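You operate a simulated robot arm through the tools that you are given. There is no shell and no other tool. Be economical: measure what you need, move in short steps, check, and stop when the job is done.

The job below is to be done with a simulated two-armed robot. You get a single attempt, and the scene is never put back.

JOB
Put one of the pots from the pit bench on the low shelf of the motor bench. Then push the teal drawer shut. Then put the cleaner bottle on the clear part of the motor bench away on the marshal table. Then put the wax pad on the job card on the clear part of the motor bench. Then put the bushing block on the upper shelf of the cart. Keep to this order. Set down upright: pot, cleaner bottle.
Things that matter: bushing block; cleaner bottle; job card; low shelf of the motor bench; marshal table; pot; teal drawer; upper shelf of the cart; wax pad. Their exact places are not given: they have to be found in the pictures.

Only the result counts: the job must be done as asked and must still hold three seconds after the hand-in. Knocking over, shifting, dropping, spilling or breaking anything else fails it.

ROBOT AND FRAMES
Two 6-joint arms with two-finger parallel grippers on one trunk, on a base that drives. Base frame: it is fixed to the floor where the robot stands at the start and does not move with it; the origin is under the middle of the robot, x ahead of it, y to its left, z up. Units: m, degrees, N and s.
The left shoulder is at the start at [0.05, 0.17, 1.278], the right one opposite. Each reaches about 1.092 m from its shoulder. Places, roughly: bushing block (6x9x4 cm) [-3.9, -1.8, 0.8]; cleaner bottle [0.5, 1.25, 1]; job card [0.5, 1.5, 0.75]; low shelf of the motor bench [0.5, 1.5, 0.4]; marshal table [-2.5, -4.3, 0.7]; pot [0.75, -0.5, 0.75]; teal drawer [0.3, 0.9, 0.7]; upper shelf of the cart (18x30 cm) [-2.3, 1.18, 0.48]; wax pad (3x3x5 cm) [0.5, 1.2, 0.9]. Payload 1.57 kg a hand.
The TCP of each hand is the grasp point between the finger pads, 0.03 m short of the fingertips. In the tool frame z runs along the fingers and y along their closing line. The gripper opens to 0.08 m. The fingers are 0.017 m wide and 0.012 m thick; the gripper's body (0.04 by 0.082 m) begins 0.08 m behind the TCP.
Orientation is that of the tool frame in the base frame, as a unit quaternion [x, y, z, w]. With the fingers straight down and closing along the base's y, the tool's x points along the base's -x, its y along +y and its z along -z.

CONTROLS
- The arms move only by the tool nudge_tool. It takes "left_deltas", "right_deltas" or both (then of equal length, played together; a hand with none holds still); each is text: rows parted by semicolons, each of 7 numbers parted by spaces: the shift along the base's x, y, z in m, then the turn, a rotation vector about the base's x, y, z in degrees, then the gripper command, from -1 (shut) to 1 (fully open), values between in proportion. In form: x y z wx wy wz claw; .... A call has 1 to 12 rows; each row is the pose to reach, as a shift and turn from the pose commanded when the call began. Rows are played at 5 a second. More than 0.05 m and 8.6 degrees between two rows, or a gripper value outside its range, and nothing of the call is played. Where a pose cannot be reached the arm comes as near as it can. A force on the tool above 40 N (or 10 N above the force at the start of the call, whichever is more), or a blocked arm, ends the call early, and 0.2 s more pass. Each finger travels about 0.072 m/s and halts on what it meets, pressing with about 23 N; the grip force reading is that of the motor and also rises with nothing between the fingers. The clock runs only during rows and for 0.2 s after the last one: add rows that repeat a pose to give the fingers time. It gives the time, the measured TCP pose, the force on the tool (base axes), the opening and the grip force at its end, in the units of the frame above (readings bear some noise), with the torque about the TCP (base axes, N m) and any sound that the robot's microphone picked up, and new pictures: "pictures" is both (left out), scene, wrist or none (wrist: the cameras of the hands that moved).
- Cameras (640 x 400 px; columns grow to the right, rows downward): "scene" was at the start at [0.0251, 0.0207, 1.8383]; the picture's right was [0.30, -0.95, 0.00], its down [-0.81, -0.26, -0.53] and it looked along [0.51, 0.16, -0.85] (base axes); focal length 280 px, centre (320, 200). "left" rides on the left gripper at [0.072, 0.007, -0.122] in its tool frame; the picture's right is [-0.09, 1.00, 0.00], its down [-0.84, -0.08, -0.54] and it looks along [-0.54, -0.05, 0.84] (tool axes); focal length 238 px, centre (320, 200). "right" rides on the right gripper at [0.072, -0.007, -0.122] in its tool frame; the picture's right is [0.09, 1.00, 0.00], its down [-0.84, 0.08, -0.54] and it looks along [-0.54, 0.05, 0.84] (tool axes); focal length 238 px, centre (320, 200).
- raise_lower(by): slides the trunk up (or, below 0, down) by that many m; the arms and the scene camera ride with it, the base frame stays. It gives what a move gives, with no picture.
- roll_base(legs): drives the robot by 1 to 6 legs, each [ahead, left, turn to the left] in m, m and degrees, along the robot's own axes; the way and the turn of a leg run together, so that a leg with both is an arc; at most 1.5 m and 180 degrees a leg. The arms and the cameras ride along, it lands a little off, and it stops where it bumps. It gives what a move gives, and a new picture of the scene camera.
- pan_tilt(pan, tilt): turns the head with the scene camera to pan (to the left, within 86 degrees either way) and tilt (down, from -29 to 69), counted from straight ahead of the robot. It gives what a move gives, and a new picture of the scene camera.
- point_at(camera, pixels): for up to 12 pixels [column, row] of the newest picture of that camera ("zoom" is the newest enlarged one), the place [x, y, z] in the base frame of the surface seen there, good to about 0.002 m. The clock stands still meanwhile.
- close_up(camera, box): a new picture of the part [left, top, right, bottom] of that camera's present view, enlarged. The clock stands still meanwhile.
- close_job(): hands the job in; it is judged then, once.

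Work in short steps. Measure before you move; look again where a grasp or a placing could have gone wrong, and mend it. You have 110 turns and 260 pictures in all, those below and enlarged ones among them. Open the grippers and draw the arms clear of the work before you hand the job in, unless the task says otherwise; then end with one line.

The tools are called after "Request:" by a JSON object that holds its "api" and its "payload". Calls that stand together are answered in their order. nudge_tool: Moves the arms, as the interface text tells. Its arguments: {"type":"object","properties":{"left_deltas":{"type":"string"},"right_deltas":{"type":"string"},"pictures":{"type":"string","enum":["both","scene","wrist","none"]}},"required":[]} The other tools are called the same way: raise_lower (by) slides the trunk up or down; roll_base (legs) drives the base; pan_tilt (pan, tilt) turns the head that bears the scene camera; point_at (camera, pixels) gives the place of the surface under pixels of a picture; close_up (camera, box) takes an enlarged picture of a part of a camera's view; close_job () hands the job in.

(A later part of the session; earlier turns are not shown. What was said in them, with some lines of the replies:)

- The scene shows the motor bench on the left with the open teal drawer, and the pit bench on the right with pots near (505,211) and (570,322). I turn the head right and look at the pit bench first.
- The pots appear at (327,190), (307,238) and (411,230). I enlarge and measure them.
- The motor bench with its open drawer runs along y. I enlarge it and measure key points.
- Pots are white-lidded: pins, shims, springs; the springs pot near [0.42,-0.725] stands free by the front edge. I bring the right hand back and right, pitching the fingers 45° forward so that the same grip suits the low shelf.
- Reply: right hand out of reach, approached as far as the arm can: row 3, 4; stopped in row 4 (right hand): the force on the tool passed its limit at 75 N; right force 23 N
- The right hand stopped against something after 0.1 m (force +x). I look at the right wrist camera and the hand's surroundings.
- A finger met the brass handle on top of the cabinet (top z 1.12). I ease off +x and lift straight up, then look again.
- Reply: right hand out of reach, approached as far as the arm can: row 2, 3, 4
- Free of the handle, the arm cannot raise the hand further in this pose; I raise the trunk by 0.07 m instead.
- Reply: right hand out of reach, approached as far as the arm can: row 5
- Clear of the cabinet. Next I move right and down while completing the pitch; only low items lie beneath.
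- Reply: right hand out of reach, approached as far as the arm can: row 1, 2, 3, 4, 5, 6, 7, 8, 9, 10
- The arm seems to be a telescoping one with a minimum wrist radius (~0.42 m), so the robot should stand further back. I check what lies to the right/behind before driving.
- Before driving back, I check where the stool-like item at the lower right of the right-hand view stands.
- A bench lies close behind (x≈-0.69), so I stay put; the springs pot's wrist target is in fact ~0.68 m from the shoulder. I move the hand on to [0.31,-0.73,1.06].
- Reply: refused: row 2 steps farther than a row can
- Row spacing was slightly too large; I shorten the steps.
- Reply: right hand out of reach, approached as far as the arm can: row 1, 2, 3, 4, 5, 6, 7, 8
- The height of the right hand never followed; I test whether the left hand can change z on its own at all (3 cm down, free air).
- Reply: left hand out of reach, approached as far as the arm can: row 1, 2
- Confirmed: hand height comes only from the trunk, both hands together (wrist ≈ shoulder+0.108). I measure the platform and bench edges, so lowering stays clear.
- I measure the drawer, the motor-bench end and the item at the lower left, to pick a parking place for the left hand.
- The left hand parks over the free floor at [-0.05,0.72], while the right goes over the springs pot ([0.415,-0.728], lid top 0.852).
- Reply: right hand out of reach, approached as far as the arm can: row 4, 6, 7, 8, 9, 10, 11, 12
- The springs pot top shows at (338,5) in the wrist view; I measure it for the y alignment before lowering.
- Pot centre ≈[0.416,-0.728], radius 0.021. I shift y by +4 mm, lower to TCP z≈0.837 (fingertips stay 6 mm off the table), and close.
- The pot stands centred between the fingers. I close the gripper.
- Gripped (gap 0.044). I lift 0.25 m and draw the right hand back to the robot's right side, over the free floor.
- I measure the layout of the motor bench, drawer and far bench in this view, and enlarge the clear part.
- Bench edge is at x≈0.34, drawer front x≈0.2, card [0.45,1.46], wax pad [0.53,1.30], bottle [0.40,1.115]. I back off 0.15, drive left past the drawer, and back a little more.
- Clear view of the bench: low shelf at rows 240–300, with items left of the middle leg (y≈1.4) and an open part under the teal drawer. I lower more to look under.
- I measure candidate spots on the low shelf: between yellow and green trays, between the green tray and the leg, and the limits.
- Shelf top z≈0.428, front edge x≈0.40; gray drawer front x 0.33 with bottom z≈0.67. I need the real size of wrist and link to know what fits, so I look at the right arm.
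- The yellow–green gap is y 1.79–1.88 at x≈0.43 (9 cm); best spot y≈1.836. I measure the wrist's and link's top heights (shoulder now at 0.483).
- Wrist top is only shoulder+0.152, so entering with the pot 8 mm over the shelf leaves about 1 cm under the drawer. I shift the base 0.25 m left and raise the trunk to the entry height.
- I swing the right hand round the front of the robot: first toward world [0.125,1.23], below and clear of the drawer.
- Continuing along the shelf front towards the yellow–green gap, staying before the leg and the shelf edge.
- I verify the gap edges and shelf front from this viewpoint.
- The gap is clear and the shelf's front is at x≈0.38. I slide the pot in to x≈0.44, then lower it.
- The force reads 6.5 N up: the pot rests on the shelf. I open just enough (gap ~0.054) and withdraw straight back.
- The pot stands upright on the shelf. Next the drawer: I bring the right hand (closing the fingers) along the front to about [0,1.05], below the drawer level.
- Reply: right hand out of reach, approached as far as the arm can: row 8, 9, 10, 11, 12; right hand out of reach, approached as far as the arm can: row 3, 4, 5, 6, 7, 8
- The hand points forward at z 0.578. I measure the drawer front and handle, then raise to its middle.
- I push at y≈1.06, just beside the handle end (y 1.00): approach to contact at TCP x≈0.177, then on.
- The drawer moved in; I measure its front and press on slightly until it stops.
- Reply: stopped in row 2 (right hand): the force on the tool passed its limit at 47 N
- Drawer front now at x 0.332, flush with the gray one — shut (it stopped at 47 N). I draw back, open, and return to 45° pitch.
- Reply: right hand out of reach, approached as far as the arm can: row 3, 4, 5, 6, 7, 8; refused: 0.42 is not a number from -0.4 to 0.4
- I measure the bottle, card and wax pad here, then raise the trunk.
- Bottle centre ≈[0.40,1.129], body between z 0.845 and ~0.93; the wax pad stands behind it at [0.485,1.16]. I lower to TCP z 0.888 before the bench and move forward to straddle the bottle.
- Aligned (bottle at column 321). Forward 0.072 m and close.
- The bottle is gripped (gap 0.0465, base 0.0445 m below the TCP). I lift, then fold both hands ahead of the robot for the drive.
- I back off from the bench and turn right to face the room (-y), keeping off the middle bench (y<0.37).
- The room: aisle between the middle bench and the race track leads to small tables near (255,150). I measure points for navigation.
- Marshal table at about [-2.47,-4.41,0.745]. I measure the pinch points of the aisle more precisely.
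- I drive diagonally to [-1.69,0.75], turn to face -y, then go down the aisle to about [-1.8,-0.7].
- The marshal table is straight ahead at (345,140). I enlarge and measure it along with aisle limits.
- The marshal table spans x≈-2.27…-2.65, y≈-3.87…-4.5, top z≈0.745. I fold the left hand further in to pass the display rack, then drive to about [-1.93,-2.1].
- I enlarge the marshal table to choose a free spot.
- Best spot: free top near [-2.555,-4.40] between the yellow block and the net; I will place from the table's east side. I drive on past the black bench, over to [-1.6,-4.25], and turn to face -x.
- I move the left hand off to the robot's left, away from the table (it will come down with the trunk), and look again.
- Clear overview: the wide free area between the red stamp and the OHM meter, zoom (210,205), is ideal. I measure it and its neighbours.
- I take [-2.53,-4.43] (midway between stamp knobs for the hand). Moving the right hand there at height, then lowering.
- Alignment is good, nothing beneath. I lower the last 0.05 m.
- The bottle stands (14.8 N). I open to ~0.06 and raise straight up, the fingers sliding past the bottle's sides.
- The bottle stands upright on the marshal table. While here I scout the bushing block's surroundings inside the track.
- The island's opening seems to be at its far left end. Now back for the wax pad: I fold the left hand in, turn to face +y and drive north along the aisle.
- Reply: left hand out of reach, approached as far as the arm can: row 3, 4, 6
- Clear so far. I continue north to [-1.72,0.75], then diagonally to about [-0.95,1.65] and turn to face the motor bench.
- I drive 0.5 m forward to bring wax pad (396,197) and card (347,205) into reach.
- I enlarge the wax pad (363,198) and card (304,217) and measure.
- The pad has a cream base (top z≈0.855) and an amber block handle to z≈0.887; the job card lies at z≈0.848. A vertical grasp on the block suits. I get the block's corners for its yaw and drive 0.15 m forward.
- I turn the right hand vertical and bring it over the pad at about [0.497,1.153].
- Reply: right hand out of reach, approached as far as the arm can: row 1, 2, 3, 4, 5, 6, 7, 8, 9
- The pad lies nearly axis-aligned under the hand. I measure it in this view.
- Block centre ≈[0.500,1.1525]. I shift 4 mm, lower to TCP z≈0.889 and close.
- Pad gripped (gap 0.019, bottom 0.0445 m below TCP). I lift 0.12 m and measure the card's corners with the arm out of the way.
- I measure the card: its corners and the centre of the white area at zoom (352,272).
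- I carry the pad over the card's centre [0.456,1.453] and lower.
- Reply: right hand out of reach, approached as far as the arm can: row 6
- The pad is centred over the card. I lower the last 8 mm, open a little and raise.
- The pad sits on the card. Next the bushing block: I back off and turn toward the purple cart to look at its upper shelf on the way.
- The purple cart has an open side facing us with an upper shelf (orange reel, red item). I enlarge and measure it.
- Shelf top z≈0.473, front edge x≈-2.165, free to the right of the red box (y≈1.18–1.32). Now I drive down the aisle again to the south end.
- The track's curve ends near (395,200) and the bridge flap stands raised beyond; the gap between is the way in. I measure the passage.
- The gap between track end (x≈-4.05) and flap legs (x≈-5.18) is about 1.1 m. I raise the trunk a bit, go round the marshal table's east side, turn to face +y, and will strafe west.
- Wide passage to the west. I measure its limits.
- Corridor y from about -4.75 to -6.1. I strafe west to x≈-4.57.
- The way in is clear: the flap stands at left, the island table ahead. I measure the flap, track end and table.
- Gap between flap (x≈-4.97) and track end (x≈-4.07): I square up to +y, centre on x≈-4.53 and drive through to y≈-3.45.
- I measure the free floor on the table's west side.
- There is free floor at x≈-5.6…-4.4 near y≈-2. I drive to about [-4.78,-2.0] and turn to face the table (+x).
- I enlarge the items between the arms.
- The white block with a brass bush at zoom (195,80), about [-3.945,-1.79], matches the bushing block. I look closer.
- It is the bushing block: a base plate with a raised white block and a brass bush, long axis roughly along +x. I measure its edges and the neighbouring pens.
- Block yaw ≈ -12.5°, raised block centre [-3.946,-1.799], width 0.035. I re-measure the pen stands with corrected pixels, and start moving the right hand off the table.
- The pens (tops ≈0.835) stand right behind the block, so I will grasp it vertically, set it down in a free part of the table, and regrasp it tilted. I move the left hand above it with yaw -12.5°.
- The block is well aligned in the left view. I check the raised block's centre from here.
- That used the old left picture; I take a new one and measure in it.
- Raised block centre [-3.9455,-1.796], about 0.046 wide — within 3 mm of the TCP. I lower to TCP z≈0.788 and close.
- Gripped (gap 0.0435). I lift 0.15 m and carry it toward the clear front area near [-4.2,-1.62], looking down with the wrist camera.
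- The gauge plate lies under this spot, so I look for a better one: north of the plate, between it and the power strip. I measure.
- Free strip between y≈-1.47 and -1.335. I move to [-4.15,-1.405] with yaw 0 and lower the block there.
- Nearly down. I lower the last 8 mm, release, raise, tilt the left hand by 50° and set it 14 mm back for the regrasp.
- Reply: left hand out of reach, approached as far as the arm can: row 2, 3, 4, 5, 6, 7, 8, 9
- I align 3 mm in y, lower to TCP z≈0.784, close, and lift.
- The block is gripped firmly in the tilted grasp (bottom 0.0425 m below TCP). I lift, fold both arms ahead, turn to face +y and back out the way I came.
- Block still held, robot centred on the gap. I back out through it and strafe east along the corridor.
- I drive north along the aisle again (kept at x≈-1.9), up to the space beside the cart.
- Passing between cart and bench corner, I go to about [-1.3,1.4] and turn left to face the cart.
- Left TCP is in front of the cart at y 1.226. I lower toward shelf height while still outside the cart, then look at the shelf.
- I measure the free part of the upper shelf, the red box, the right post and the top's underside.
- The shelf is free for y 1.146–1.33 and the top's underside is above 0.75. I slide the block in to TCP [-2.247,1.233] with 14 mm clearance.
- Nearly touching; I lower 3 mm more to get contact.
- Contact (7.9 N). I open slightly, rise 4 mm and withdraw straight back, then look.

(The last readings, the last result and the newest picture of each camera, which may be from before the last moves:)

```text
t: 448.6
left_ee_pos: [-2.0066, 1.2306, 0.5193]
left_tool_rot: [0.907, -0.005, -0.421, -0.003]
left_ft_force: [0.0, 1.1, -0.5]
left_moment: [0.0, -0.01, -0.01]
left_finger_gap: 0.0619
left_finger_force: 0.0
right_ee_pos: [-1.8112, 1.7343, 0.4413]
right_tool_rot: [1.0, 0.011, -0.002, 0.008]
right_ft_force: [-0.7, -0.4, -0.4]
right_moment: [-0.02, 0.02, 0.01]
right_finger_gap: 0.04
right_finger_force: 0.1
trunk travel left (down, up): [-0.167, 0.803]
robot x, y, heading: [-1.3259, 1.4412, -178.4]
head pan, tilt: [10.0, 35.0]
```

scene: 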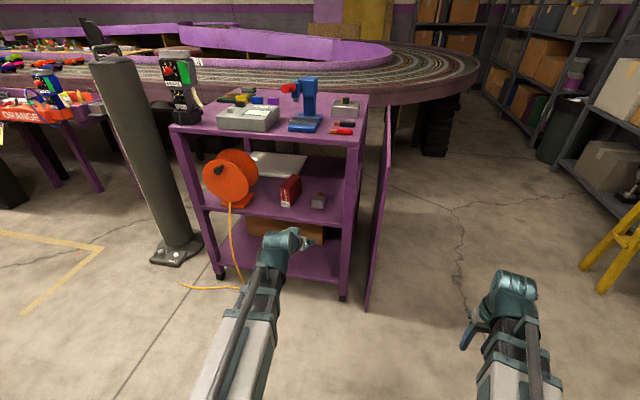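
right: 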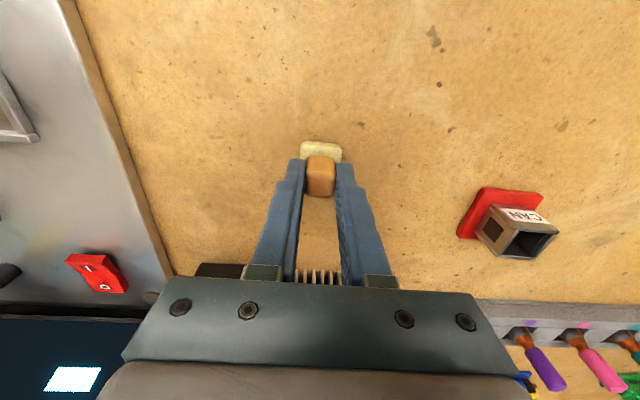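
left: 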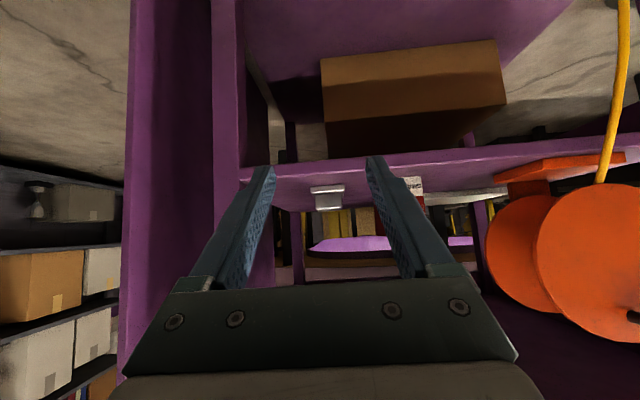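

The bushing block sits flat on the upper shelf at (318,201). I open both grippers fully and back the robot clear.

Request:
{"api": "nudge_tool", "payload": {"left_deltas": "0 0 0 0 0 0 1; 0 0 0 0 0 0 1; 0 0 0 0 0 0 1", "right_deltas": "0 0 0 0 0 0 1; 0 0 0 0 0 0 1; 0 0 0 0 0 0 1", "pictures": "none"}}

Request:
{"api": "roll_base", "payload": {"legs": [[-0.2, 0, 0]]}}

Request:
{"api": "close_up", "payload": {"camera": "scene", "box": [220, 120, 380, 260]}}

```text
t: 449.4
left_ee_pos: [-2.0061, 1.2318, 0.5207]
left_tool_rot: [0.907, -0.005, -0.422, -0.002]
left_ft_force: [0.4, 0.6, 0.5]
left_moment: [-0.01, -0.02, 0.01]
left_finger_gap: 0.0801
left_finger_force: 0.1
right_ee_pos: [-1.8097, 1.7347, 0.4405]
right_tool_rot: [1.0, 0.01, -0.001, 0.008]
right_ft_force: [-0.2, 0.3, -0.4]
right_moment: [-0.03, 0.0, -0.02]
right_finger_gap: 0.0799
right_finger_force: 0.1
trunk travel left (down, up): [-0.167, 0.803]
robot x, y, heading: [-1.3275, 1.4422, -178.6]
head pan, tilt: [10.0, 35.0]
```

```text
t: 451.0
left_ee_pos: [-1.8073, 1.2359, 0.5197]
left_tool_rot: [0.907, -0.006, -0.42, -0.003]
left_ft_force: [0.2, -0.5, -0.6]
left_moment: [-0.02, 0.0, 0.02]
left_finger_gap: 0.0799
left_finger_force: 0.1
right_ee_pos: [-1.6102, 1.7404, 0.4415]
right_tool_rot: [1.0, 0.011, -0.001, 0.008]
right_ft_force: [0.2, 0.4, -0.8]
right_moment: [0.01, 0.01, 0.01]
right_finger_gap: 0.0801
right_finger_force: 0.1
trunk travel left (down, up): [-0.167, 0.803]
robot x, y, heading: [-1.1257, 1.4471, -178.3]
head pan, tilt: [10.0, 35.0]
```

scene: 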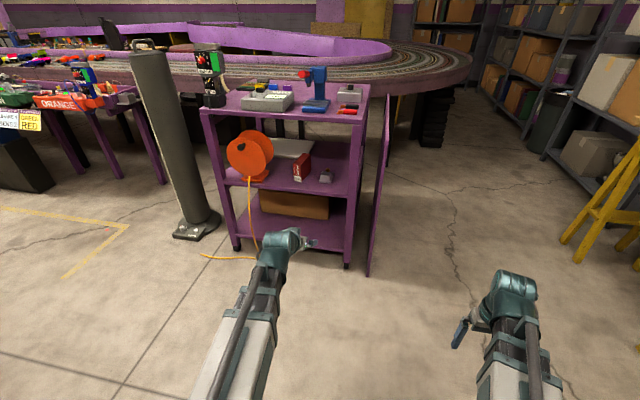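

```text
2.86 times, centred on (300, 190) of scene
```

zoom: 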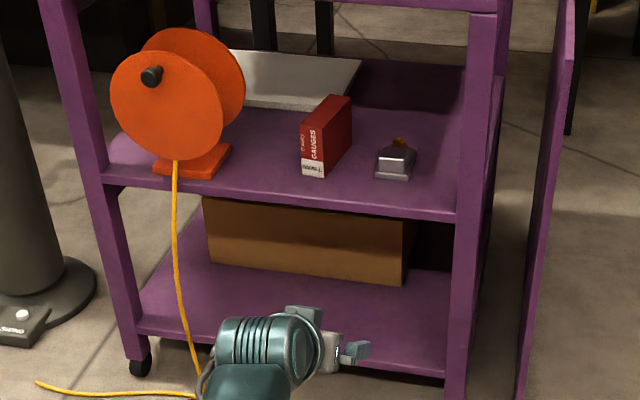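

The block rests flat on the upper shelf, both hands are open and clear, and everything has been done in the order asked. I hand the job in.

Request:
{"api": "close_job", "payload": {}}

```text
The job is handed in.
```

All five tasks were done in the order asked and the job is handed in, but early on my right hand bumped the brass handle on the pit-bench cabinet (75 N); I saw no sign that it moved, though I didn't measure it.
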